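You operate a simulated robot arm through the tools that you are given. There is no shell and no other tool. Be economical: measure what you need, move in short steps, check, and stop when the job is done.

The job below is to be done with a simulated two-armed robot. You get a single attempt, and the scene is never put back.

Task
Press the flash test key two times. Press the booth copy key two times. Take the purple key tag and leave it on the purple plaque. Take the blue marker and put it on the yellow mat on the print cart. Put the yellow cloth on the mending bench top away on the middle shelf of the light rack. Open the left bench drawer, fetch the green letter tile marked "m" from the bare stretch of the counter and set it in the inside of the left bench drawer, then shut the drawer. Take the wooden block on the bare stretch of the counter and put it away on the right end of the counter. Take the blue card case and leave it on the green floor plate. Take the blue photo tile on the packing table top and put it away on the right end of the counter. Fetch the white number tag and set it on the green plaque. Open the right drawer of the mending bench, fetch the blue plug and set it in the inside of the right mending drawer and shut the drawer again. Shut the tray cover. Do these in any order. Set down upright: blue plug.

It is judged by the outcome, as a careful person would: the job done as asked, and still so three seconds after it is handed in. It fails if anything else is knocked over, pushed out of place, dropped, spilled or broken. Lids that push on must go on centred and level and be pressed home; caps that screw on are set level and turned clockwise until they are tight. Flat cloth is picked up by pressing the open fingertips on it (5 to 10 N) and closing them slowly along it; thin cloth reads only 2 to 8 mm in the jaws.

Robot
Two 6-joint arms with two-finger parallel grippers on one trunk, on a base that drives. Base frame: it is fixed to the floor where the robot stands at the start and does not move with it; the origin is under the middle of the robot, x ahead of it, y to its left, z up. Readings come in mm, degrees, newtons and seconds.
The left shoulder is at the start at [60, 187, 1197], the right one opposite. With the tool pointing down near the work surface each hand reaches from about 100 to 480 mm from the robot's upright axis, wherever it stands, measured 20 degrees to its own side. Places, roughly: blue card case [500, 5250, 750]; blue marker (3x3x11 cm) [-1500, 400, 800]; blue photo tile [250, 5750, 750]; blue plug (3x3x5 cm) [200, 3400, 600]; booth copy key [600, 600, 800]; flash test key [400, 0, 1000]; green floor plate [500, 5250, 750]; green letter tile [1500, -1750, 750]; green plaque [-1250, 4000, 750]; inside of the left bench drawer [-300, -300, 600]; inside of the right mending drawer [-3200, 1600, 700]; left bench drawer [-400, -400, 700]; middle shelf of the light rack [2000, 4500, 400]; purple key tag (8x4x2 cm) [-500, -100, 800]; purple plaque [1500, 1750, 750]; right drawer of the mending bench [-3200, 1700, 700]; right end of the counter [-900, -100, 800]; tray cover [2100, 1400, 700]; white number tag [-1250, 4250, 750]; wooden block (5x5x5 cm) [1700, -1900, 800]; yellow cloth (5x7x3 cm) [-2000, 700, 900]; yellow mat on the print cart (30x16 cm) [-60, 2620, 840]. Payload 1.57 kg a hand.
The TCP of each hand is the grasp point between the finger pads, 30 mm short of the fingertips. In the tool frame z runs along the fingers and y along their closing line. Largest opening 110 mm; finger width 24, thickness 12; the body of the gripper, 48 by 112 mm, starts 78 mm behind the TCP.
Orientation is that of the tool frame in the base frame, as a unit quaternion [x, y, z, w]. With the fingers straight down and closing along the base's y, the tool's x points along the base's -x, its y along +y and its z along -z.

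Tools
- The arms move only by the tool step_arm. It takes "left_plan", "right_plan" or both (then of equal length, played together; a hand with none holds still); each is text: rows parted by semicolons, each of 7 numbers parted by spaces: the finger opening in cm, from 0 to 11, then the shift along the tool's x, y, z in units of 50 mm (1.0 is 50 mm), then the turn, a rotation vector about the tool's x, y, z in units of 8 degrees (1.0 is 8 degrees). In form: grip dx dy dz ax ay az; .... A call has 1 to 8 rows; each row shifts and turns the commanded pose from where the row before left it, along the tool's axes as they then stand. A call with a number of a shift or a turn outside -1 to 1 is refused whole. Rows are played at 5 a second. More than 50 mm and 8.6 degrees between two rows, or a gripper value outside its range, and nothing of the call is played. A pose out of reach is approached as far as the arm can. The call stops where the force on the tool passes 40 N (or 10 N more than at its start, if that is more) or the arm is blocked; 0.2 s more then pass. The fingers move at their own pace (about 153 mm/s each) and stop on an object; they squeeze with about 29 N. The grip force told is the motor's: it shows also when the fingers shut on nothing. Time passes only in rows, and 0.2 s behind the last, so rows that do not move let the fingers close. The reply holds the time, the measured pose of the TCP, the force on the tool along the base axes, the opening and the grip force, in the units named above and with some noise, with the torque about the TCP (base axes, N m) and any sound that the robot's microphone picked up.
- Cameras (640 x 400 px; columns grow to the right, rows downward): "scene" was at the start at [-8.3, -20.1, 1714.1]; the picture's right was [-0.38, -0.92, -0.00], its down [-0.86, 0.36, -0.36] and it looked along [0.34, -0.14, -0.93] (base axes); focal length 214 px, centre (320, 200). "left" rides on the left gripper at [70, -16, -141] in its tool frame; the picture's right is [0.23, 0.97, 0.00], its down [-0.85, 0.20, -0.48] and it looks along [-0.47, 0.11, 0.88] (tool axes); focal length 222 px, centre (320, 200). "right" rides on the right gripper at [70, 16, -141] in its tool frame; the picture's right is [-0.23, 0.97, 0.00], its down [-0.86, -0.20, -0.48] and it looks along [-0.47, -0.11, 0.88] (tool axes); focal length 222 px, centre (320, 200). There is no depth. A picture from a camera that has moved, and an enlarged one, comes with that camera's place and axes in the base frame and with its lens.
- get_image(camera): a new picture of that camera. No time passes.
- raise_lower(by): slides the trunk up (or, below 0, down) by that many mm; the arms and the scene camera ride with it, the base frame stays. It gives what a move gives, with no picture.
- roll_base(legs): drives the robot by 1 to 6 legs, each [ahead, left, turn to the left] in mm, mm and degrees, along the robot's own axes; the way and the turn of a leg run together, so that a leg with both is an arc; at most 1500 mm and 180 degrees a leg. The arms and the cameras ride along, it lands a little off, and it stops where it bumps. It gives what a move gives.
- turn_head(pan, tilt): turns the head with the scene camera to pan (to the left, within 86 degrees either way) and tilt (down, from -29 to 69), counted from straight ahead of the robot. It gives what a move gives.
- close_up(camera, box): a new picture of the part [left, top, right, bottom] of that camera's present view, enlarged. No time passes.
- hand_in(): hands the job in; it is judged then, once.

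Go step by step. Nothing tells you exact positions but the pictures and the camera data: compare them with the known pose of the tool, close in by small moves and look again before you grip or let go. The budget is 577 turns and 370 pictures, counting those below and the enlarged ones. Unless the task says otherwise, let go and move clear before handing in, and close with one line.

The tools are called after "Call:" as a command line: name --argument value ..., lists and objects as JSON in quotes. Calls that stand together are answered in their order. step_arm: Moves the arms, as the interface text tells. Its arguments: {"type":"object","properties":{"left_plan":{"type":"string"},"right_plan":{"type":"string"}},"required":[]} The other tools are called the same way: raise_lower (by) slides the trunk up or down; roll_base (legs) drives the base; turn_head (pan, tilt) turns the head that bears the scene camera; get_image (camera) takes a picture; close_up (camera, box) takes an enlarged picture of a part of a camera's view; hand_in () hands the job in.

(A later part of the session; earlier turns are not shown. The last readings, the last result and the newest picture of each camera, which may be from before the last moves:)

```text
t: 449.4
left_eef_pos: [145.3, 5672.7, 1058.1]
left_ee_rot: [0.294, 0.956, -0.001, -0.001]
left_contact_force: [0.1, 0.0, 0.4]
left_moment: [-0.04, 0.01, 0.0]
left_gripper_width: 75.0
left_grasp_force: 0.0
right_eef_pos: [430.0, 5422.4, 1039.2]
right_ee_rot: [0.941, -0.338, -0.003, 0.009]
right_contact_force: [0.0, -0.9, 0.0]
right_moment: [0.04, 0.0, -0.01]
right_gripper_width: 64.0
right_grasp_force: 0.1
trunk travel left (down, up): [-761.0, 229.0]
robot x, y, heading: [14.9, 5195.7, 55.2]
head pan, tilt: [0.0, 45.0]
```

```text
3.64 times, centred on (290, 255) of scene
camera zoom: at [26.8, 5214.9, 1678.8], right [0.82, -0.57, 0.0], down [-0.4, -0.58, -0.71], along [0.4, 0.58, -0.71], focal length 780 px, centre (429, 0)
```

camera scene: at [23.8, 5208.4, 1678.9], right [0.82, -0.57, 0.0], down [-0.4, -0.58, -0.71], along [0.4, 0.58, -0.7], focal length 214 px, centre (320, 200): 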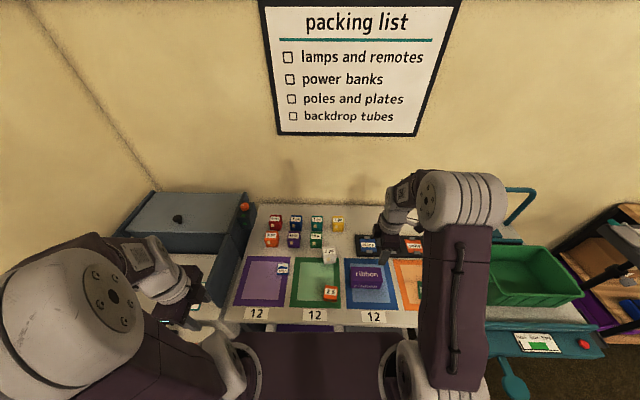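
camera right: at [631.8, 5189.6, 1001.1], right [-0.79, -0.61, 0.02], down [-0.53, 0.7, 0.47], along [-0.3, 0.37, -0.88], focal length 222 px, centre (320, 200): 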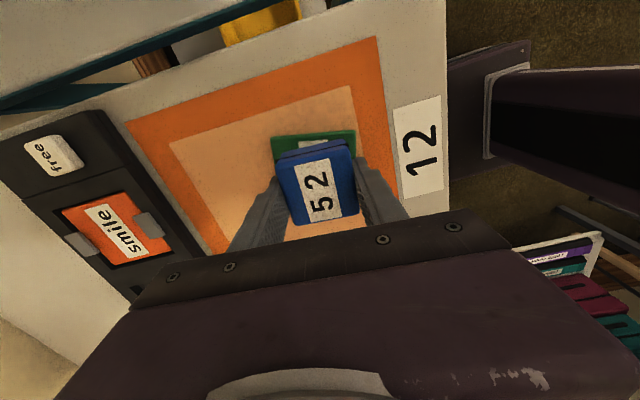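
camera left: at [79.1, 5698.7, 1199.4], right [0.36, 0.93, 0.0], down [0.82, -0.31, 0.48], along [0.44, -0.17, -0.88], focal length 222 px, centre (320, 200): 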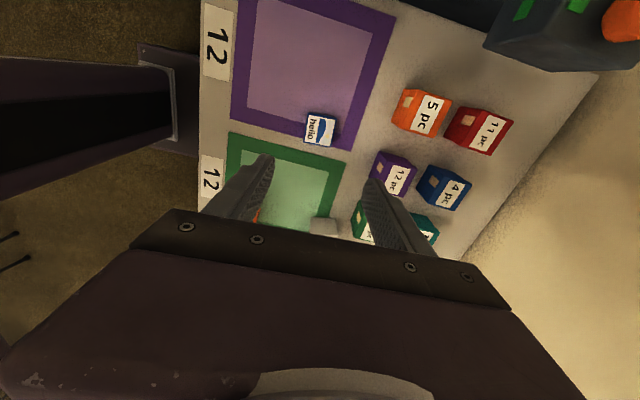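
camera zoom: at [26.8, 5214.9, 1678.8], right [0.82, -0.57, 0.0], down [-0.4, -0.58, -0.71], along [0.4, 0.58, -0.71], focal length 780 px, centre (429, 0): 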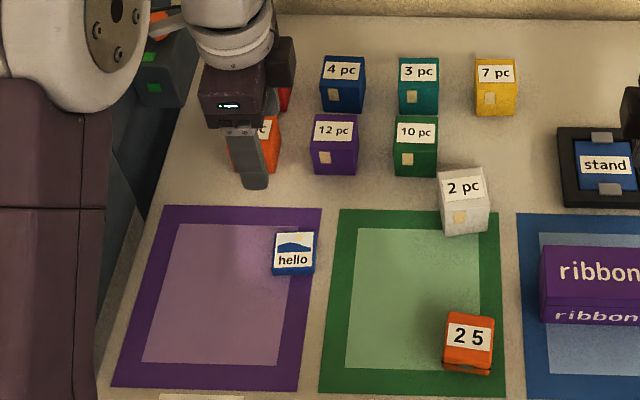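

Call:
step_arm --left_plan "7.5 0 0 1 0 0 -0.5; 7.5 0 0 1 0 0 0; 7.5 0 0 1 0 0 0; 7.5 0 0 0.6 0 0 0; 7.5 0 0 0 0 0 0"

Call:
close_up --camera "left" --box '[210, 80, 430, 230]'

```text
t: 450.6
left_eef_pos: [145.0, 5673.5, 878.2]
left_ee_rot: [0.26, 0.966, -0.002, -0.002]
left_contact_force: [0.5, 0.2, -0.3]
left_moment: [0.01, -0.01, -0.04]
left_gripper_width: 75.0
left_grasp_force: 0.1
right_eef_pos: [429.6, 5421.4, 1038.4]
right_ee_rot: [0.941, -0.339, -0.002, 0.009]
right_contact_force: [-0.3, -0.4, 0.1]
right_moment: [0.01, 0.04, 0.0]
right_gripper_width: 64.1
right_grasp_force: 0.1
trunk travel left (down, up): [-761.0, 229.0]
robot x, y, heading: [13.7, 5195.9, 55.2]
head pan, tilt: [0.0, 45.0]
```

```text
2.67 times, centred on (320, 155) of left
camera zoom: at [77.3, 5694.6, 1019.0], right [0.29, 0.96, 0.0], down [0.84, -0.26, 0.48], along [0.45, -0.14, -0.88], focal length 592 px, centre (320, 320)
```

zoom: 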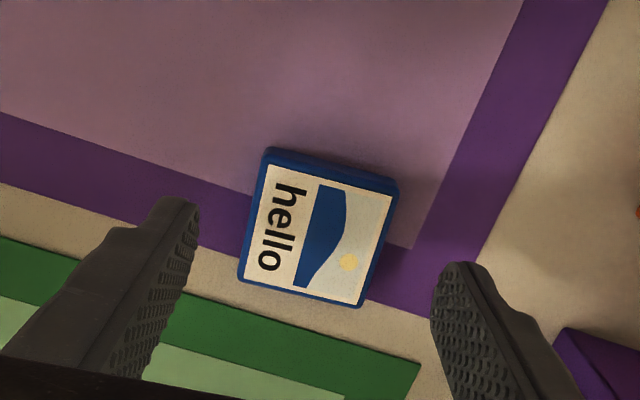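

Call:
step_arm --left_plan "6.4 0 0 0.5 0 0 0; 6.4 0 0 0.3 0 0 0; 6.4 0 0 0.08 0 0 0; 6.4 0 0 0 0 0 0"

Call:
close_up --camera "left" --box '[210, 80, 430, 230]'

```text
t: 451.6
left_eef_pos: [144.4, 5673.5, 834.0]
left_ee_rot: [0.259, 0.966, -0.002, -0.001]
left_contact_force: [-0.2, 0.4, 0.4]
left_moment: [0.04, 0.01, -0.02]
left_gripper_width: 64.1
left_grasp_force: 0.1
right_eef_pos: [429.5, 5422.8, 1038.2]
right_ee_rot: [0.941, -0.339, -0.002, 0.009]
right_contact_force: [-0.4, 0.2, 0.1]
right_moment: [-0.02, -0.01, 0.05]
right_gripper_width: 64.0
right_grasp_force: 0.2
trunk travel left (down, up): [-761.0, 229.0]
robot x, y, heading: [15.8, 5198.0, 55.4]
head pan, tilt: [0.0, 45.0]
```

```text
2.67 times, centred on (320, 155) of left
camera zoom: at [77.7, 5694.7, 975.4], right [0.29, 0.96, 0.0], down [0.84, -0.26, 0.48], along [0.45, -0.14, -0.88], focal length 592 px, centre (320, 320)
```

zoom: 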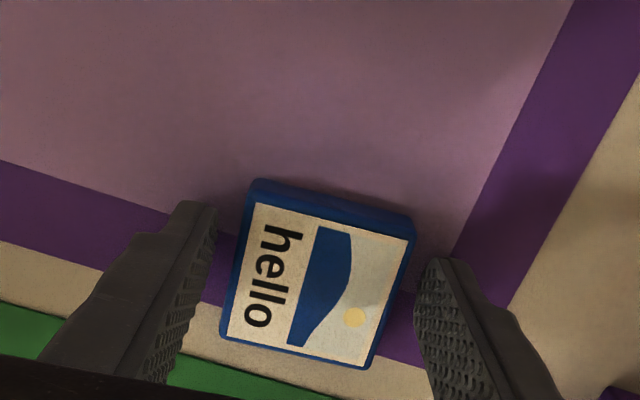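

Call:
step_arm --left_plan "6.4 0 0 0.03 0 0 0; 3 0 0 0 0 0 0; 3 0 0 0 0 0 0; 3 0 0 0 0 0 0; 3 0 0 -0.5 0 0 0; 3 0 0 -1 0 0 0; 3 0 0 -1 0 0 0; 3 0 0 -1 0 0 0"

Call:
get_image --camera "left"

```text
t: 453.4
left_eef_pos: [145.5, 5672.4, 1009.3]
left_ee_rot: [0.259, 0.966, -0.001, -0.002]
left_contact_force: [0.2, -1.3, -0.8]
left_moment: [-0.03, 0.0, 0.0]
left_gripper_width: 48.7
left_grasp_force: 29.3
right_eef_pos: [428.7, 5422.6, 1038.6]
right_ee_rot: [0.941, -0.338, -0.001, 0.008]
right_contact_force: [-0.3, 0.2, 0.5]
right_moment: [0.05, -0.04, -0.03]
right_gripper_width: 63.8
right_grasp_force: 0.1
trunk travel left (down, up): [-761.0, 229.0]
robot x, y, heading: [14.0, 5195.8, 55.2]
head pan, tilt: [0.0, 45.0]
```

```text
144 pictures are left
camera left: at [77.7, 5693.8, 1151.4], right [0.29, 0.96, 0.0], down [0.84, -0.26, 0.48], along [0.45, -0.14, -0.88], focal length 222 px, centre (320, 200)
```

left: 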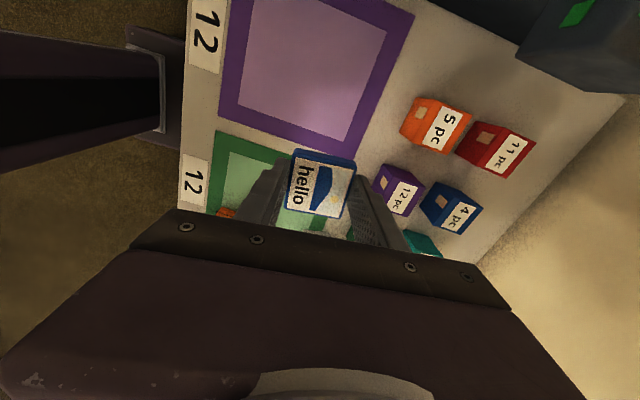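

The photo tile is held (48.7 mm). Next the blue plug on the white stool near (239, 3348); I back off, turn and drive there.

Call:
roll_base --legs '[[-320, 0, 0], [0, 0, -165], [800, 850, 0]]'

Call:
turn_head --pan 0 --tilt 50

Call:
get_image --camera "scene"

```text
t: 467.9
left_eef_pos: [313.6, 3387.8, 1008.8]
left_ee_rot: [0.99, -0.143, 0.002, -0.002]
left_contact_force: [-0.6, -0.7, -0.4]
left_moment: [0.01, 0.0, -0.02]
left_gripper_width: 49.0
left_grasp_force: 28.3
right_eef_pos: [-21.3, 3564.2, 1038.6]
right_ee_rot: [0.225, 0.974, 0.009, 0.001]
right_contact_force: [0.3, -0.7, -0.2]
right_moment: [0.02, 0.0, 0.02]
right_gripper_width: 64.2
right_grasp_force: 0.1
trunk travel left (down, up): [-761.0, 229.0]
robot x, y, heading: [331.8, 3878.1, -111.0]
head pan, tilt: [0.0, 45.0]
```

```text
t: 468.5
left_eef_pos: [314.1, 3387.1, 1008.8]
left_ee_rot: [0.99, -0.142, 0.001, -0.002]
left_contact_force: [-0.4, 0.3, -0.5]
left_moment: [-0.02, -0.01, 0.03]
left_gripper_width: 48.8
left_grasp_force: 28.8
right_eef_pos: [-20.6, 3564.3, 1039.2]
right_ee_rot: [0.224, 0.975, 0.008, 0.001]
right_contact_force: [-0.4, 0.4, -0.8]
right_moment: [-0.02, -0.01, -0.06]
right_gripper_width: 63.9
right_grasp_force: 0.2
trunk travel left (down, up): [-761.0, 229.0]
robot x, y, heading: [329.3, 3884.1, -111.2]
head pan, tilt: [0.0, 50.0]
```

```text
143 pictures are left
camera scene: at [321.6, 3867.3, 1671.9], right [-0.93, 0.36, 0.0], down [0.27, 0.71, -0.64], along [-0.23, -0.6, -0.77], focal length 214 px, centre (320, 200)
```

scene: 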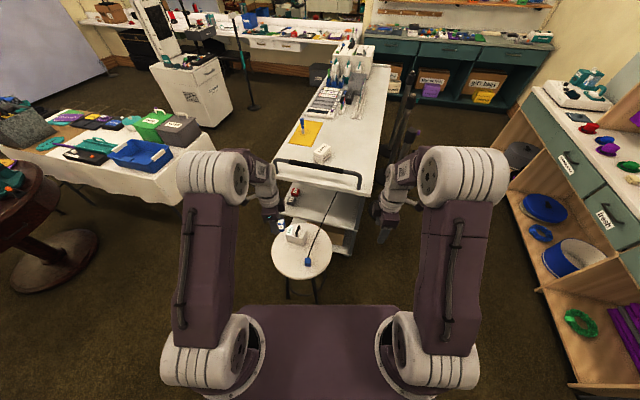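

Call:
close_up --camera "scene" --box '[260, 200, 350, 290]'

```text
4.44 times, centred on (305, 245) of scene
camera zoom: at [321.6, 3867.3, 1671.9], right [-0.93, 0.36, 0.0], down [0.27, 0.71, -0.64], along [-0.23, -0.6, -0.77], focal length 953 px, centre (387, 0)
```

zoom: 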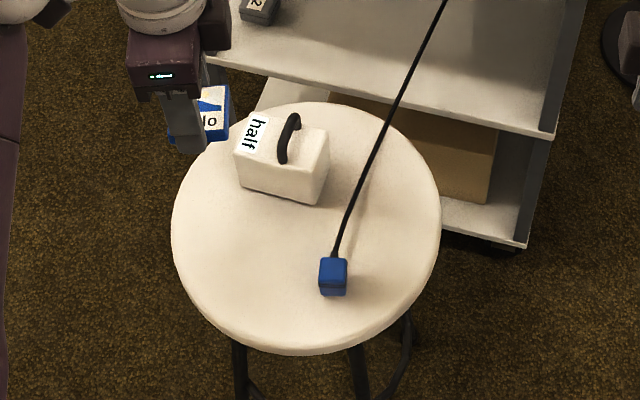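

The plug seems to have a black cord. I tuck the left hand up and back, shift for the right hand and look closer.

Call:
step_arm --left_plan "3 0 0 -1 0 0 0; 3 0 0 -1 0 0 0; 3 0 0 -1 0 0 0; 3 0 -1 0 0 0 0; 3 0 -1 0 0 0 0; 3 0 -1 0 0 0 0; 3 0.6 0 0 0 0 0; 3 0 0 0 0 0 0"

Call:
roll_base --legs '[[0, 170, 0], [50, 0, 0]]'

Call:
raise_lower --by -250

Call:
get_image --camera "right"

Call:
get_image --camera "scene"

```text
t: 470.3
left_eef_pos: [384.7, 3522.4, 1159.9]
left_ee_rot: [0.99, -0.143, 0.003, -0.001]
left_contact_force: [0.0, 0.2, -1.5]
left_moment: [0.02, 0.01, -0.04]
left_gripper_width: 49.0
left_grasp_force: 29.1
right_eef_pos: [-22.5, 3564.6, 1038.2]
right_ee_rot: [0.224, 0.975, 0.009, 0.001]
right_contact_force: [-1.3, -0.1, 0.3]
right_moment: [0.0, -0.01, 0.04]
right_gripper_width: 63.9
right_grasp_force: 0.0
trunk travel left (down, up): [-761.0, 229.0]
robot x, y, heading: [327.1, 3884.3, -110.8]
head pan, tilt: [0.0, 50.0]
```

```text
t: 472.3
left_eef_pos: [527.1, 3420.7, 1163.1]
left_ee_rot: [0.99, -0.142, 0.002, 0.001]
left_contact_force: [0.3, 0.5, 0.0]
left_moment: [-0.07, -0.01, -0.02]
left_gripper_width: 48.9
left_grasp_force: 29.2
right_eef_pos: [119.6, 3461.9, 1040.5]
right_ee_rot: [0.224, 0.975, 0.007, 0.001]
right_contact_force: [0.7, 0.5, 0.5]
right_moment: [-0.07, 0.0, 0.01]
right_gripper_width: 64.2
right_grasp_force: 0.0
trunk travel left (down, up): [-761.0, 229.0]
robot x, y, heading: [467.5, 3773.0, -110.9]
head pan, tilt: [0.0, 50.0]
```

```text
t: 474.9
left_eef_pos: [528.2, 3417.0, 909.6]
left_ee_rot: [0.99, -0.142, 0.001, -0.002]
left_contact_force: [-0.4, 0.2, -0.6]
left_moment: [0.0, 0.0, -0.02]
left_gripper_width: 48.8
left_grasp_force: 29.5
right_eef_pos: [120.0, 3456.8, 788.3]
right_ee_rot: [0.223, 0.975, 0.008, 0.001]
right_contact_force: [0.0, 0.3, 0.1]
right_moment: [0.0, -0.01, -0.01]
right_gripper_width: 63.8
right_grasp_force: 0.0
trunk travel left (down, up): [-511.0, 479.0]
robot x, y, heading: [467.8, 3776.2, -111.0]
head pan, tilt: [0.0, 50.0]
```

```text
141 pictures are left
camera right: at [63.0, 3500.3, 929.8], right [0.63, 0.78, 0.02], down [0.68, -0.56, 0.47], along [0.38, -0.29, -0.88], focal length 222 px, centre (320, 200)
```

right: 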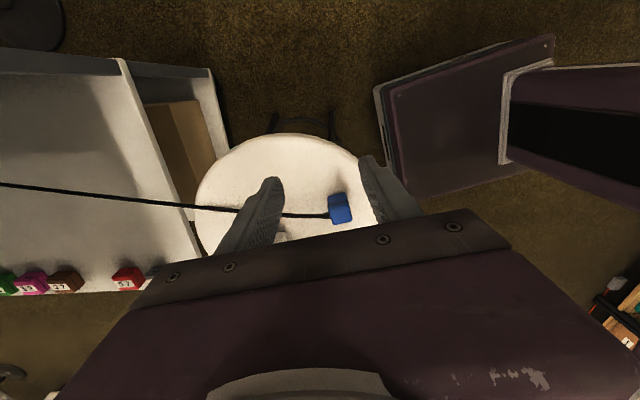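

```text
140 pictures are left
camera scene: at [462.2, 3760.6, 1421.9], right [-0.93, 0.36, 0.0], down [0.27, 0.72, -0.64], along [-0.23, -0.6, -0.77], focal length 214 px, centre (320, 200)
```

scene: 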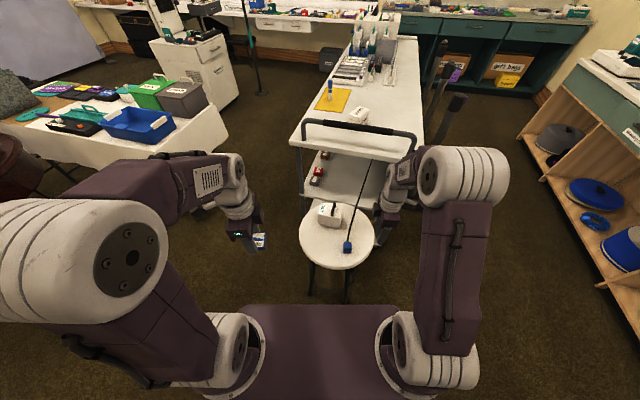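

Call:
close_up --camera "scene" --box '[290, 90, 430, 260]'

```text
2.35 times, centred on (360, 175) of scene
camera zoom: at [462.2, 3760.6, 1421.9], right [-0.93, 0.36, 0.0], down [0.27, 0.72, -0.64], along [-0.23, -0.6, -0.77], focal length 505 px, centre (226, 259)
```

zoom: 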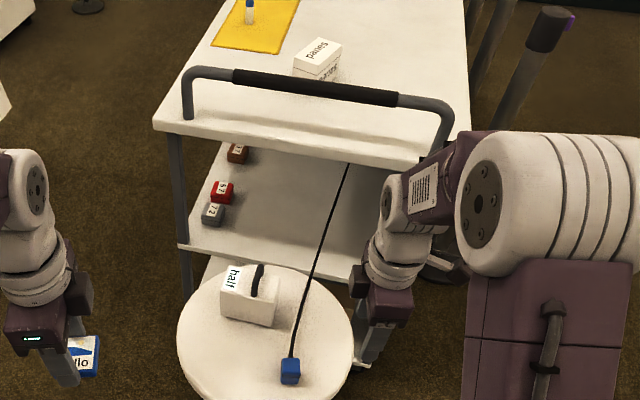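

The plug has a cord leading under the cart's shelf, leaving toward the cart. I turn the right hand so it grips the plug sideways, clear of the cord.

Call:
step_arm --right_plan "7 0 0 0 0 0 1; 7 0 0 0 0 0 1; 7 0 0 0 0 0 1; 7 0 0 0 0 0 1; 7 0 0 0 0 0 1; 7 0 0 0 0 0 1; 7 0 0 0 0 0 1; 7 0 0 0 0 0 1"

Call:
step_arm --right_plan "7 0 0 0 0 0 1; 7 0 0 0 0 0 1; 7 0 0 0 0 0 0.6; 7 0 1 0 0 0 0; 7 0 0.95 0 0 0 0; 7 0.2 0 0 0 0 0; 7 0 0 0 0 0 0"

Call:
get_image --camera "right"

```text
t: 476.7
left_eef_pos: [526.5, 3416.6, 909.9]
left_ee_rot: [0.99, -0.142, 0.001, -0.002]
left_contact_force: [-0.7, -1.0, -0.5]
left_moment: [0.01, -0.01, 0.0]
left_gripper_width: 48.8
left_grasp_force: 28.6
right_eef_pos: [120.2, 3457.5, 788.4]
right_ee_rot: [0.708, 0.707, 0.008, -0.003]
right_contact_force: [-0.8, -0.9, 0.4]
right_moment: [-0.03, -0.01, -0.04]
right_gripper_width: 70.2
right_grasp_force: 0.0
trunk travel left (down, up): [-511.0, 479.0]
robot x, y, heading: [468.2, 3775.5, -110.8]
head pan, tilt: [0.0, 50.0]
```

```text
t: 478.3
left_eef_pos: [526.2, 3415.7, 909.6]
left_ee_rot: [0.99, -0.142, 0.002, -0.001]
left_contact_force: [-0.4, -0.6, -0.2]
left_moment: [0.03, -0.02, -0.02]
left_gripper_width: 48.8
left_grasp_force: 29.2
right_eef_pos: [214.4, 3432.2, 789.0]
right_ee_rot: [0.823, 0.568, 0.007, -0.005]
right_contact_force: [-0.3, 0.8, 0.1]
right_moment: [-0.01, -0.03, 0.0]
right_gripper_width: 70.1
right_grasp_force: 0.1
trunk travel left (down, up): [-511.0, 479.0]
robot x, y, heading: [468.3, 3770.2, -111.1]
head pan, tilt: [0.0, 50.0]
```

```text
138 pictures are left
camera right: at [254.0, 3489.6, 930.7], right [0.83, -0.56, 0.0], down [-0.49, -0.74, 0.46], along [-0.26, -0.38, -0.89], focal length 222 px, centre (320, 200)
```

right: 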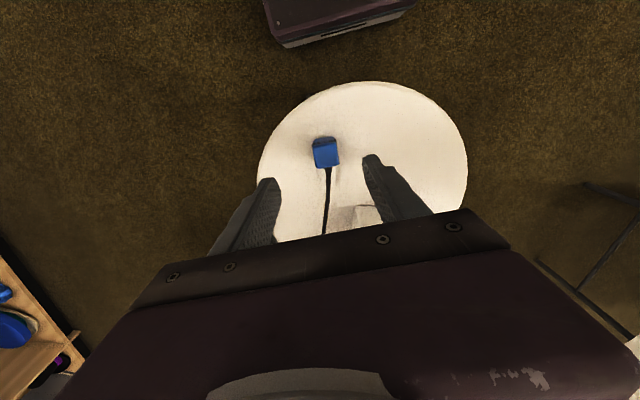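

Call:
step_arm --right_plan "6 -0.24 0.09 0.5 0 0 0; 6 0 0 0.8 0 0 0; 6 0 0 0.7 0 0 0; 6 0 0 0 0 0 0"

Call:
close_up --camera "right" --box '[210, 90, 430, 240]'

Call:
close_up --camera "scene" --box '[300, 190, 400, 270]'

```text
t: 479.3
left_eef_pos: [526.0, 3416.7, 909.4]
left_ee_rot: [0.99, -0.142, 0.001, -0.001]
left_contact_force: [-0.1, -0.2, -1.1]
left_moment: [-0.02, -0.03, 0.02]
left_gripper_width: 48.7
left_grasp_force: 28.8
right_eef_pos: [214.5, 3421.6, 689.5]
right_ee_rot: [0.822, 0.569, 0.007, -0.005]
right_contact_force: [-0.2, 0.1, 1.3]
right_moment: [-0.03, 0.03, 0.0]
right_gripper_width: 60.1
right_grasp_force: 0.1
trunk travel left (down, up): [-511.0, 479.0]
robot x, y, heading: [469.5, 3775.6, -111.2]
head pan, tilt: [0.0, 50.0]
```

```text
2.67 times, centred on (320, 165) of right
camera zoom: at [253.6, 3479.2, 830.3], right [0.83, -0.56, 0.0], down [-0.49, -0.74, 0.46], along [-0.26, -0.38, -0.89], focal length 592 px, centre (320, 293)
```

zoom: 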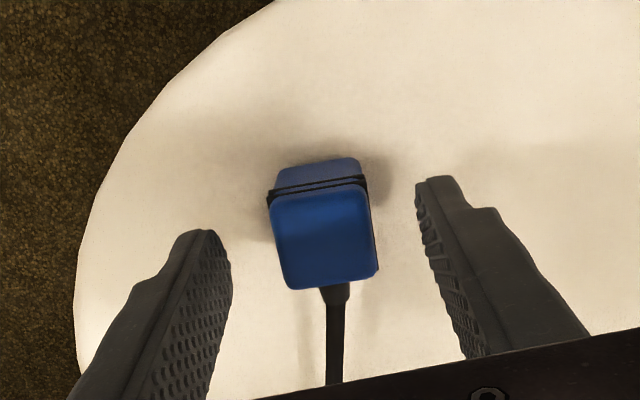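

```text
5.00 times, centred on (350, 230) of scene
camera zoom: at [462.4, 3760.9, 1421.8], right [-0.93, 0.36, 0.0], down [0.27, 0.72, -0.64], along [-0.23, -0.6, -0.77], focal length 1072 px, centre (170, 50)
```

zoom: 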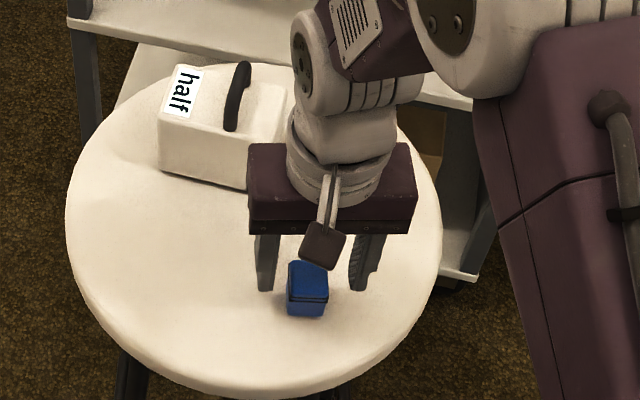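

Call:
step_arm --right_plan "6 0 0 0.5 0 0 0; 6 0 0 0.3 0 0 0; 6 0 0 0 0 0 0"

Call:
close_up --camera "right" --box '[210, 90, 430, 240]'

```text
t: 480.1
left_eef_pos: [526.4, 3416.5, 910.8]
left_ee_rot: [0.99, -0.142, 0.001, -0.001]
left_contact_force: [-1.0, -0.3, 0.1]
left_moment: [0.01, 0.03, -0.01]
left_gripper_width: 48.7
left_grasp_force: 29.2
right_eef_pos: [216.0, 3422.3, 650.1]
right_ee_rot: [0.823, 0.569, 0.005, -0.003]
right_contact_force: [-3.9, -0.1, 21.8]
right_moment: [-0.04, 0.67, -0.04]
right_gripper_width: 61.1
right_grasp_force: 0.6
trunk travel left (down, up): [-511.0, 479.0]
robot x, y, heading: [469.8, 3774.9, -110.9]
head pan, tilt: [0.0, 50.0]
```

```text
2.67 times, centred on (320, 165) of right
camera zoom: at [254.5, 3479.7, 791.7], right [0.83, -0.56, 0.0], down [-0.49, -0.74, 0.47], along [-0.26, -0.39, -0.88], focal length 592 px, centre (320, 293)
```

zoom: 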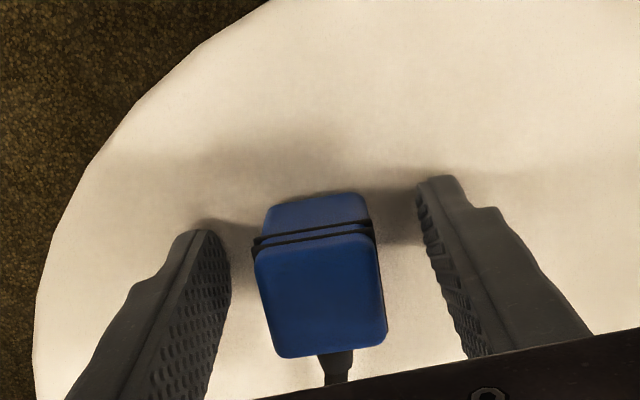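

Tips are on the stool (z≈620). I rise 3 mm and close on the plug.

Call:
step_arm --right_plan "6 0 0 -0.08 0 0 0; 2 0 0 0 0 0 0; 2 0 0 0 0 0 0; 2 0 0 0 0 0 0"

Call:
step_arm --right_plan "2 0 0 -0.4 0 0 0; 2 0 0 -0.6 0 0 0; 2 0 0 0 0 0 0"

Call:
get_image --camera "right"

Call:
get_image --camera "scene"

```text
t: 481.1
left_eef_pos: [526.3, 3416.6, 909.5]
left_ee_rot: [0.99, -0.142, 0.0, -0.002]
left_contact_force: [-0.4, -0.2, -0.7]
left_moment: [-0.02, 0.01, -0.01]
left_gripper_width: 49.0
left_grasp_force: 28.8
right_eef_pos: [215.2, 3422.8, 651.9]
right_ee_rot: [0.822, 0.569, 0.007, -0.005]
right_contact_force: [-0.6, -0.2, 1.2]
right_moment: [0.0, 0.0, -0.01]
right_gripper_width: 29.3
right_grasp_force: 29.5
trunk travel left (down, up): [-511.0, 479.0]
robot x, y, heading: [470.7, 3776.4, -111.0]
head pan, tilt: [0.0, 50.0]
```

```text
t: 481.9
left_eef_pos: [526.0, 3416.9, 910.0]
left_ee_rot: [0.99, -0.141, 0.001, -0.002]
left_contact_force: [-0.1, 0.4, -0.4]
left_moment: [0.0, 0.02, 0.0]
left_gripper_width: 49.1
left_grasp_force: 28.8
right_eef_pos: [215.0, 3419.9, 701.7]
right_ee_rot: [0.822, 0.569, 0.007, -0.005]
right_contact_force: [-0.6, -0.1, -0.6]
right_moment: [0.0, 0.0, -0.01]
right_gripper_width: 29.4
right_grasp_force: 29.3
trunk travel left (down, up): [-511.0, 479.0]
robot x, y, heading: [469.1, 3777.7, -111.3]
head pan, tilt: [0.0, 50.0]
```

```text
134 pictures are left
camera right: at [253.6, 3477.4, 844.3], right [0.83, -0.56, 0.0], down [-0.49, -0.74, 0.46], along [-0.26, -0.38, -0.89], focal length 222 px, centre (320, 200)
```

right: 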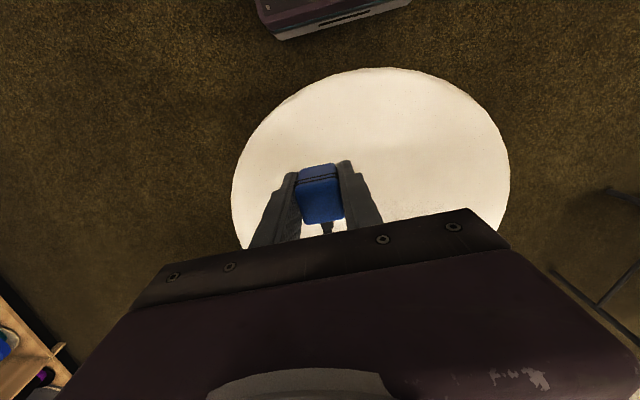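

```text
133 pictures are left
camera scene: at [461.9, 3760.0, 1421.8], right [-0.93, 0.36, 0.0], down [0.27, 0.72, -0.64], along [-0.23, -0.6, -0.77], focal length 214 px, centre (320, 200)
```

scene: 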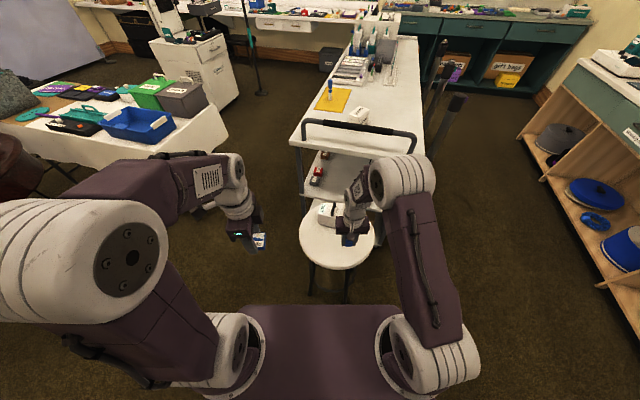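

Call:
close_up --camera "scene" --box '[290, 110, 430, 270]'

```text
2.50 times, centred on (360, 190) of scene
camera zoom: at [461.9, 3760.0, 1421.8], right [-0.93, 0.36, 0.0], down [0.27, 0.72, -0.64], along [-0.23, -0.6, -0.77], focal length 536 px, centre (220, 225)
```

zoom: 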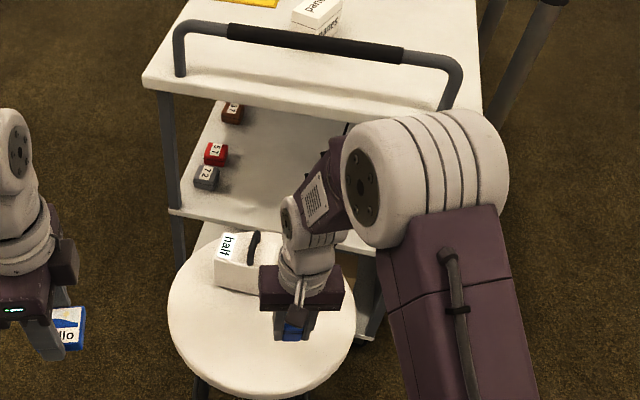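

No pull felt yet. I rise and back off to see how the cord behaves.

Call:
step_arm --right_plan "2 0 0 -1 0 0 0; 2 0 0 -1 0 0 0; 2 0 0 -1 0 0 0; 2 0 0 0 0 0 0"

Call:
roll_base --legs '[[-300, 0, 0]]'

Call:
get_image --camera "scene"

```text
t: 482.9
left_eef_pos: [526.3, 3414.9, 910.1]
left_ee_rot: [0.99, -0.142, 0.001, -0.002]
left_contact_force: [0.3, -0.5, -1.0]
left_moment: [0.0, -0.01, 0.0]
left_gripper_width: 49.0
left_grasp_force: 29.1
right_eef_pos: [212.8, 3418.1, 853.1]
right_ee_rot: [0.822, 0.569, 0.007, -0.006]
right_contact_force: [-0.3, 1.1, -0.8]
right_moment: [0.0, 0.01, -0.02]
right_gripper_width: 29.2
right_grasp_force: 29.2
trunk travel left (down, up): [-511.0, 479.0]
robot x, y, heading: [465.9, 3773.2, -111.0]
head pan, tilt: [0.0, 50.0]
```

```text
t: 484.9
left_eef_pos: [632.8, 3693.8, 909.5]
left_ee_rot: [0.99, -0.141, 0.001, -0.002]
left_contact_force: [0.1, 0.2, -0.2]
left_moment: [-0.04, -0.03, -0.01]
left_gripper_width: 49.1
left_grasp_force: 29.1
right_eef_pos: [320.5, 3696.4, 853.1]
right_ee_rot: [0.822, 0.57, 0.007, -0.005]
right_contact_force: [0.4, 0.0, -0.6]
right_moment: [0.0, 0.0, -0.02]
right_gripper_width: 29.5
right_grasp_force: 29.4
trunk travel left (down, up): [-511.0, 479.0]
robot x, y, heading: [574.4, 4051.5, -110.8]
head pan, tilt: [0.0, 50.0]
```

```text
131 pictures are left
camera scene: at [568.7, 4038.7, 1421.8], right [-0.93, 0.36, 0.0], down [0.27, 0.72, -0.64], along [-0.23, -0.6, -0.77], focal length 214 px, centre (320, 200)
```

scene: 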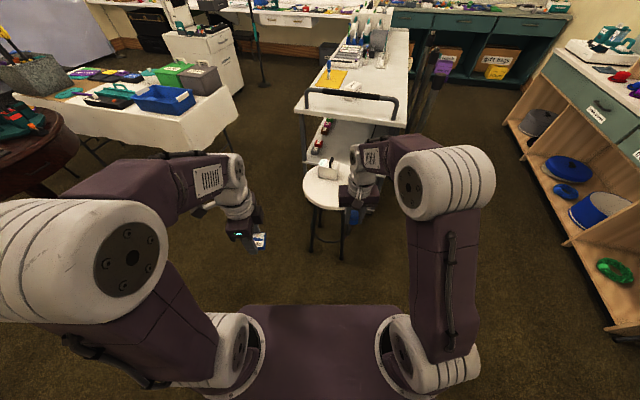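

Call:
get_image --camera "right"

Call:
close_up --camera "scene" --box '[280, 60, 440, 260]'

```text
130 pictures are left
camera right: at [359.1, 3753.7, 994.4], right [0.83, -0.56, 0.0], down [-0.49, -0.74, 0.46], along [-0.26, -0.38, -0.89], focal length 222 px, centre (320, 200)
```

right: 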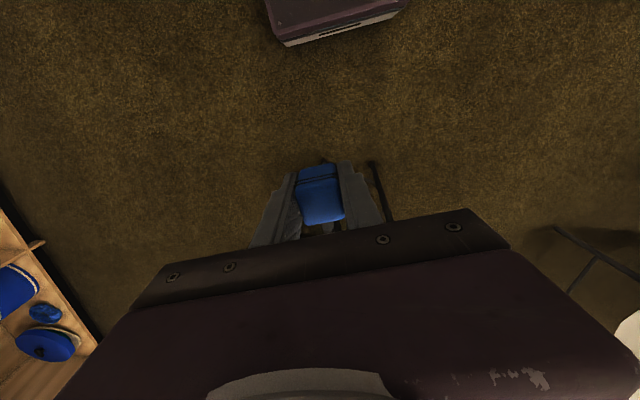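

```text
2.00 times, centred on (360, 160) of scene
camera zoom: at [568.7, 4038.7, 1421.8], right [-0.93, 0.36, 0.0], down [0.27, 0.72, -0.64], along [-0.23, -0.6, -0.77], focal length 429 px, centre (240, 280)
```

zoom: 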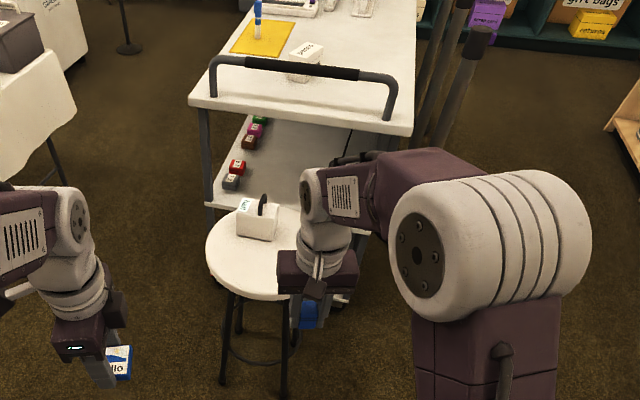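

No pull from the cord. I raise the trunk and drive the back way, between cart and bench, toward the counter, checking the force as I go.

Call:
raise_lower --by 300

Call:
roll_base --legs '[[377, -792, 0]]'

Call:
turn_head --pan -30 --tilt 35

Call:
get_image --camera "scene"

```text
t: 487.9
left_eef_pos: [632.9, 3694.1, 1210.1]
left_ee_rot: [0.99, -0.142, 0.0, -0.001]
left_contact_force: [-0.3, 0.9, 0.1]
left_moment: [-0.01, 0.02, 0.0]
left_gripper_width: 49.1
left_grasp_force: 28.9
right_eef_pos: [319.6, 3694.8, 1152.7]
right_ee_rot: [0.822, 0.569, 0.007, -0.005]
right_contact_force: [-0.6, 0.2, -1.2]
right_moment: [0.01, -0.01, -0.01]
right_gripper_width: 29.2
right_grasp_force: 29.1
trunk travel left (down, up): [-811.0, 179.0]
robot x, y, heading: [575.3, 4053.2, -111.1]
head pan, tilt: [0.0, 50.0]
```

```text
t: 492.6
left_eef_pos: [-244.3, 3625.7, 1211.0]
left_ee_rot: [0.99, -0.144, 0.001, 0.0]
left_contact_force: [-0.3, -0.6, -0.6]
left_moment: [0.01, -0.02, 0.02]
left_gripper_width: 48.8
left_grasp_force: 28.9
right_eef_pos: [-557.0, 3629.2, 1152.2]
right_ee_rot: [0.823, 0.568, 0.007, -0.005]
right_contact_force: [0.8, -0.2, -0.8]
right_moment: [0.02, 0.01, 0.02]
right_gripper_width: 29.3
right_grasp_force: 28.6
trunk travel left (down, up): [-811.0, 179.0]
robot x, y, heading: [-303.7, 3986.3, -111.0]
head pan, tilt: [0.0, 50.0]
```

```text
t: 493.5
left_eef_pos: [-244.2, 3625.5, 1210.4]
left_ee_rot: [0.99, -0.143, 0.001, -0.002]
left_contact_force: [0.3, 0.2, -0.2]
left_moment: [-0.03, 0.0, 0.02]
left_gripper_width: 49.0
left_grasp_force: 29.0
right_eef_pos: [-556.7, 3628.1, 1151.5]
right_ee_rot: [0.823, 0.568, 0.008, -0.004]
right_contact_force: [-0.4, 0.1, -0.9]
right_moment: [-0.02, -0.04, 0.01]
right_gripper_width: 29.0
right_grasp_force: 28.5
trunk travel left (down, up): [-811.0, 179.0]
robot x, y, heading: [-303.3, 3982.7, -110.9]
head pan, tilt: [-30.0, 35.0]
```

```text
128 pictures are left
camera scene: at [-348.7, 3986.2, 1743.5], right [-0.63, 0.78, 0.0], down [0.45, 0.36, -0.82], along [-0.64, -0.51, -0.57], focal length 214 px, centre (320, 200)
```

scene: 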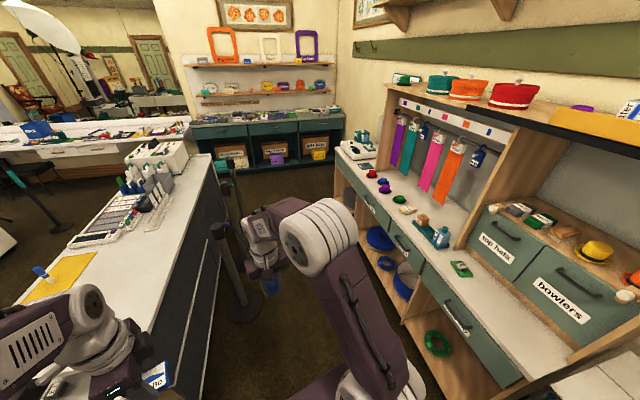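

Call:
close_up --camera "scene" --box '[500, 50, 640, 160]'

Call:
roll_base --legs '[[682, -434, 0], [735, -176, 0], [735, -176, 0]]'

Call:
get_image --camera "scene"

```text
3.64 times, centred on (570, 105) of scene
camera zoom: at [-348.7, 3986.2, 1743.5], right [-0.63, 0.78, 0.0], down [0.45, 0.36, -0.82], along [-0.64, -0.51, -0.57], focal length 780 px, centre (-589, 546)
```

zoom: 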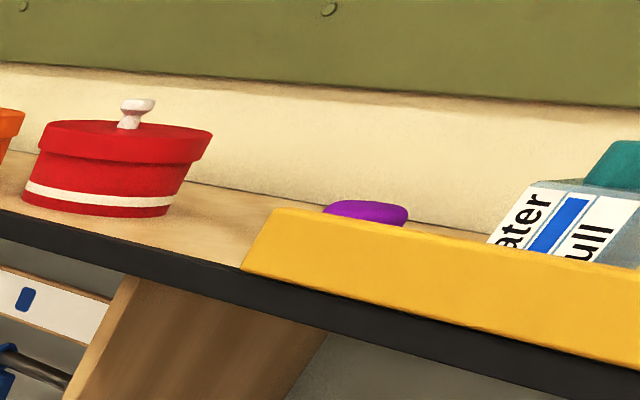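

```text
t: 505.2
left_eef_pos: [-1748.2, 1896.9, 1208.8]
left_ee_rot: [0.989, -0.145, 0.001, -0.002]
left_contact_force: [0.0, -0.1, 0.0]
left_moment: [-0.01, 0.0, 0.01]
left_gripper_width: 48.7
left_grasp_force: 29.3
right_eef_pos: [-2061.1, 1902.7, 1152.0]
right_ee_rot: [0.824, 0.567, 0.007, -0.006]
right_contact_force: [0.3, 0.2, -1.0]
right_moment: [0.0, -0.01, 0.01]
right_gripper_width: 29.4
right_grasp_force: 29.3
trunk travel left (down, up): [-811.0, 179.0]
robot x, y, heading: [-1805.4, 2253.7, -111.4]
head pan, tilt: [-30.0, 35.0]
```

```text
126 pictures are left
camera scene: at [-1851.3, 2259.2, 1743.6], right [-0.62, 0.78, 0.0], down [0.45, 0.36, -0.82], along [-0.64, -0.51, -0.57], focal length 214 px, centre (320, 200)
```

scene: 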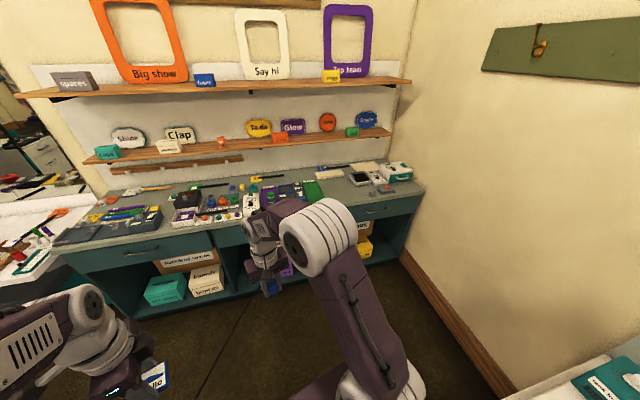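

The bottle and hats on the shelf are fine, and the cord gives no pull. I go on to the counter with the photo tile.

Call:
roll_base --legs '[[0, 0, -14.4], [312, 722, 0], [312, 722, 0], [0, 720, 0]]'

Call:
turn_head --pan 0 --tilt 50

Call:
get_image --camera "scene"

```text
t: 509.3
left_eef_pos: [-1518.3, 1387.4, 1209.9]
left_ee_rot: [0.972, -0.235, 0.0, -0.001]
left_contact_force: [1.6, 0.3, -1.1]
left_moment: [0.08, 0.07, -0.01]
left_gripper_width: 48.8
left_grasp_force: 29.1
right_eef_pos: [-1824.2, 1448.5, 1153.1]
right_ee_rot: [0.873, 0.488, 0.007, -0.006]
right_contact_force: [0.4, -0.2, -0.1]
right_moment: [0.05, 0.04, 0.0]
right_gripper_width: 29.3
right_grasp_force: 29.6
trunk travel left (down, up): [-811.0, 179.0]
robot x, y, heading: [-1510.5, 1750.8, -122.0]
head pan, tilt: [-30.0, 35.0]
stopped in leg 2: the robot was blocked; the commanded pose is now the measured one
```

```text
t: 510.2
left_eef_pos: [-1521.9, 1388.7, 1209.6]
left_ee_rot: [0.972, -0.235, 0.001, -0.001]
left_contact_force: [0.0, -0.4, -0.5]
left_moment: [0.0, -0.03, -0.03]
left_gripper_width: 48.6
left_grasp_force: 28.9
right_eef_pos: [-1828.9, 1450.7, 1152.0]
right_ee_rot: [0.873, 0.487, 0.008, -0.003]
right_contact_force: [0.0, -0.2, -0.5]
right_moment: [-0.05, 0.02, 0.0]
right_gripper_width: 29.4
right_grasp_force: 29.2
trunk travel left (down, up): [-811.0, 179.0]
robot x, y, heading: [-1510.6, 1750.4, -122.1]
head pan, tilt: [0.0, 50.0]
```

```text
125 pictures are left
camera scene: at [-1521.0, 1739.6, 1721.9], right [-0.85, 0.53, 0.0], down [0.41, 0.65, -0.64], along [-0.34, -0.55, -0.77], focal length 214 px, centre (320, 200)
```

scene: 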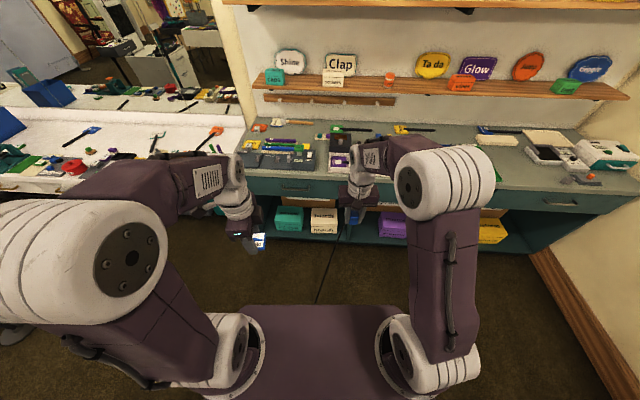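

The base touched the cart's back corner, which I misjudged. I move off to the right, check the marker, then go round with more room.

Call:
roll_base --legs '[[0, -150, 0], [430, 0, -3.9]]'

Call:
turn_head --pan 84 --tilt 25

Call:
get_image --camera "scene"

```text
t: 513.9
left_eef_pos: [-1917.7, 1109.5, 1210.4]
left_ee_rot: [0.963, -0.27, 0.001, -0.001]
left_contact_force: [-0.4, -0.1, 0.3]
left_moment: [-0.02, 0.01, 0.0]
left_gripper_width: 48.8
left_grasp_force: 30.0
right_eef_pos: [-2219.5, 1193.3, 1153.8]
right_ee_rot: [0.89, 0.457, 0.009, -0.004]
right_contact_force: [0.2, 0.2, -1.0]
right_moment: [0.0, 0.02, 0.0]
right_gripper_width: 29.3
right_grasp_force: 28.9
trunk travel left (down, up): [-811.0, 179.0]
robot x, y, heading: [-1879.6, 1472.8, -126.1]
head pan, tilt: [0.0, 50.0]
```

```text
t: 515.4
left_eef_pos: [-1916.8, 1110.2, 1210.3]
left_ee_rot: [0.963, -0.27, 0.001, -0.002]
left_contact_force: [0.0, -0.1, -1.1]
left_moment: [-0.01, -0.02, 0.05]
left_gripper_width: 49.0
left_grasp_force: 28.4
right_eef_pos: [-2218.9, 1191.5, 1151.8]
right_ee_rot: [0.89, 0.456, 0.007, -0.004]
right_contact_force: [0.5, -0.2, -0.6]
right_moment: [0.01, -0.02, -0.01]
right_gripper_width: 29.3
right_grasp_force: 28.8
trunk travel left (down, up): [-811.0, 179.0]
robot x, y, heading: [-1881.1, 1472.0, -126.0]
head pan, tilt: [84.0, 25.0]
```

```text
124 pictures are left
camera scene: at [-1777.1, 1458.5, 1759.3], right [-0.67, -0.74, 0.0], down [-0.31, 0.28, -0.91], along [0.67, -0.61, -0.42], focal length 214 px, centre (320, 200)
```

scene: 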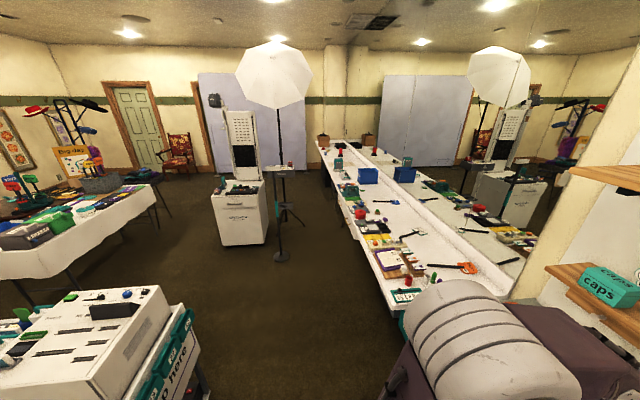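

Call:
roll_base --legs '[[0, 900, 0], [0, 890, 0]]'

Call:
turn_head --pan 5 --tilt 50

Call:
get_image --camera "scene"

```text
t: 524.5
left_eef_pos: [-464.5, 63.7, 1209.2]
left_ee_rot: [0.964, -0.267, 0.002, -0.001]
left_contact_force: [0.3, 0.5, 0.3]
left_moment: [0.01, 0.01, -0.03]
left_gripper_width: 48.8
left_grasp_force: 29.0
right_eef_pos: [-766.6, 145.4, 1152.5]
right_ee_rot: [0.888, 0.46, 0.008, -0.004]
right_contact_force: [0.0, 0.1, -0.7]
right_moment: [0.0, -0.04, 0.02]
right_gripper_width: 29.3
right_grasp_force: 28.8
trunk travel left (down, up): [-811.0, 179.0]
robot x, y, heading: [-425.6, 426.1, -125.6]
head pan, tilt: [84.0, 25.0]
```

```text
t: 526.0
left_eef_pos: [-464.3, 64.1, 1210.1]
left_ee_rot: [0.964, -0.267, 0.001, -0.001]
left_contact_force: [-0.4, 0.2, 0.0]
left_moment: [-0.01, -0.01, -0.01]
left_gripper_width: 48.8
left_grasp_force: 28.7
right_eef_pos: [-765.5, 145.6, 1152.6]
right_ee_rot: [0.889, 0.458, 0.008, -0.003]
right_contact_force: [0.3, -0.1, -0.5]
right_moment: [-0.03, -0.03, 0.02]
right_gripper_width: 29.1
right_grasp_force: 29.2
trunk travel left (down, up): [-811.0, 179.0]
robot x, y, heading: [-427.8, 422.8, -125.7]
head pan, tilt: [5.0, 50.0]
```

```text
123 pictures are left
camera scene: at [-433.0, 409.0, 1721.8], right [-0.86, 0.51, 0.0], down [0.39, 0.66, -0.64], along [-0.33, -0.55, -0.77], focal length 214 px, centre (320, 200)
```

scene: 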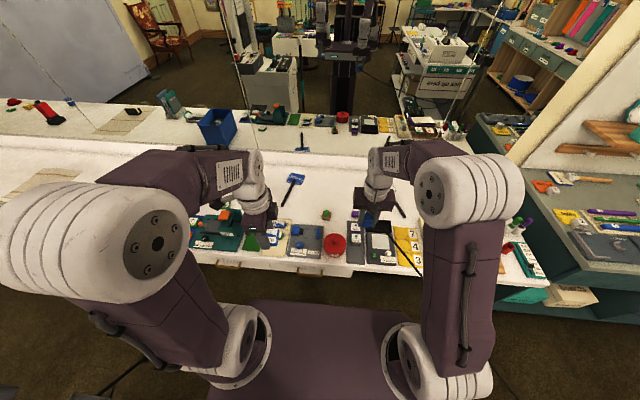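

The cord hangs from the plug like a real cable. I look closer before moving further.

Call:
close_up --camera "scene" --box '[320, 150, 500, 320]'

Call:
get_image --camera "right"

```text
2.35 times, centred on (410, 235) of scene
camera zoom: at [-433.0, 409.0, 1721.8], right [-0.86, 0.51, 0.0], down [0.39, 0.66, -0.64], along [-0.33, -0.55, -0.77], focal length 505 px, centre (108, 118)
```

zoom: 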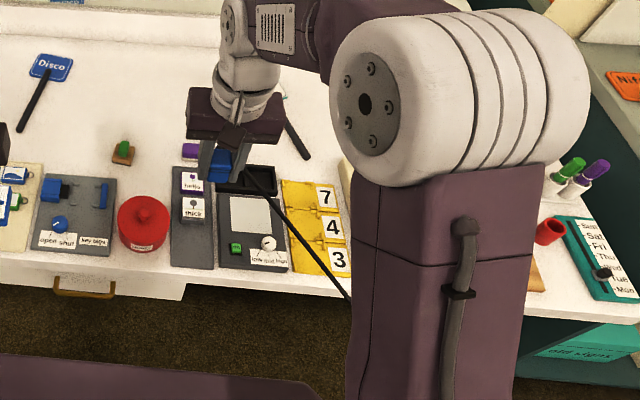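

```text
121 pictures are left
camera right: at [-713.5, 190.7, 1294.2], right [0.66, -0.75, 0.0], down [-0.66, -0.59, 0.46], along [-0.35, -0.3, -0.89], focal length 222 px, centre (320, 200)
```

right: 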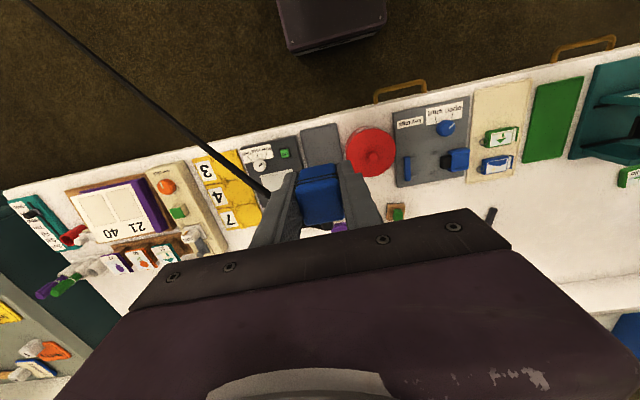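

The cord is just a straight, force-free line back to the cart. I carry on: forward to the counter and look for the tile's spot.

Call:
roll_base --legs '[[215, 0, 0]]'

Call:
raise_lower --by -130

Call:
get_image --camera "left"

```text
t: 527.6
left_eef_pos: [-587.7, -109.0, 1210.6]
left_ee_rot: [0.964, -0.266, 0.002, 0.0]
left_contact_force: [0.4, 0.4, 0.5]
left_moment: [0.0, 0.0, -0.02]
left_gripper_width: 48.9
left_grasp_force: 29.0
right_eef_pos: [-889.7, -28.1, 1153.6]
right_ee_rot: [0.888, 0.459, 0.007, -0.003]
right_contact_force: [0.8, -0.3, 0.4]
right_moment: [-0.01, -0.02, 0.01]
right_gripper_width: 28.9
right_grasp_force: 29.8
trunk travel left (down, up): [-811.0, 179.0]
robot x, y, heading: [-552.3, 249.2, -125.5]
head pan, tilt: [5.0, 50.0]
```

```text
t: 529.2
left_eef_pos: [-588.7, -110.8, 1081.1]
left_ee_rot: [0.964, -0.266, 0.002, -0.003]
left_contact_force: [0.0, -0.5, 0.2]
left_moment: [0.03, 0.0, 0.01]
left_gripper_width: 48.8
left_grasp_force: 29.2
right_eef_pos: [-890.1, -30.1, 1023.1]
right_ee_rot: [0.889, 0.459, 0.007, -0.005]
right_contact_force: [0.2, 0.3, -0.1]
right_moment: [-0.02, 0.03, -0.01]
right_gripper_width: 29.5
right_grasp_force: 29.6
trunk travel left (down, up): [-681.0, 309.0]
robot x, y, heading: [-554.4, 251.1, -125.6]
head pan, tilt: [5.0, 50.0]
```

```text
120 pictures are left
camera left: at [-520.5, -133.3, 1221.5], right [-0.31, -0.95, 0.0], down [-0.84, 0.27, 0.48], along [-0.45, 0.15, -0.88], focal length 222 px, centre (320, 200)
```

left: 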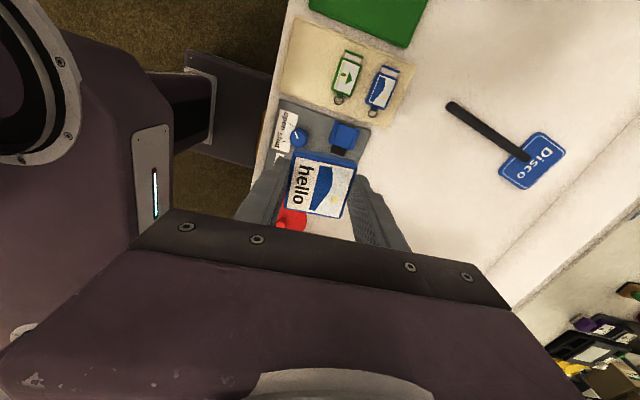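

Call:
step_arm --left_plan "3 -0.3 0.95 0 0 0 0; 3 -0.3 0.95 0 0 0 0; 3 -0.3 0.95 0 0 0 0; 3 0 0 1 0 0 0; 3 0 0 1 0 0 0; 3 0 0 1 0 0 0; 3 0 0 1 0 0 0; 3 0 0 0 0 0 0"

Call:
get_image --camera "left"

```text
t: 531.0
left_eef_pos: [-700.4, -209.3, 878.4]
left_ee_rot: [0.964, -0.267, 0.003, -0.001]
left_contact_force: [0.5, 0.6, -1.4]
left_moment: [0.01, 0.01, -0.04]
left_gripper_width: 49.0
left_grasp_force: 28.5
right_eef_pos: [-890.0, -29.4, 1022.3]
right_ee_rot: [0.888, 0.46, 0.009, -0.004]
right_contact_force: [0.3, -0.5, -0.3]
right_moment: [0.01, 0.03, 0.03]
right_gripper_width: 29.3
right_grasp_force: 28.9
trunk travel left (down, up): [-681.0, 309.0]
robot x, y, heading: [-552.3, 250.1, -125.7]
head pan, tilt: [5.0, 50.0]
```

```text
119 pictures are left
camera left: at [-633.0, -231.4, 1020.0], right [-0.31, -0.95, 0.0], down [-0.84, 0.27, 0.48], along [-0.45, 0.15, -0.88], focal length 222 px, centre (320, 200)
```

left: 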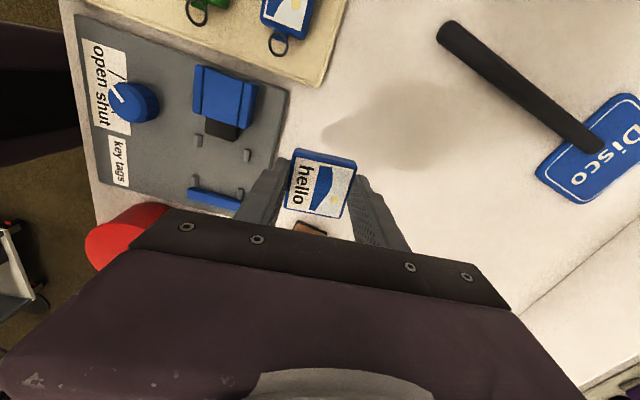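

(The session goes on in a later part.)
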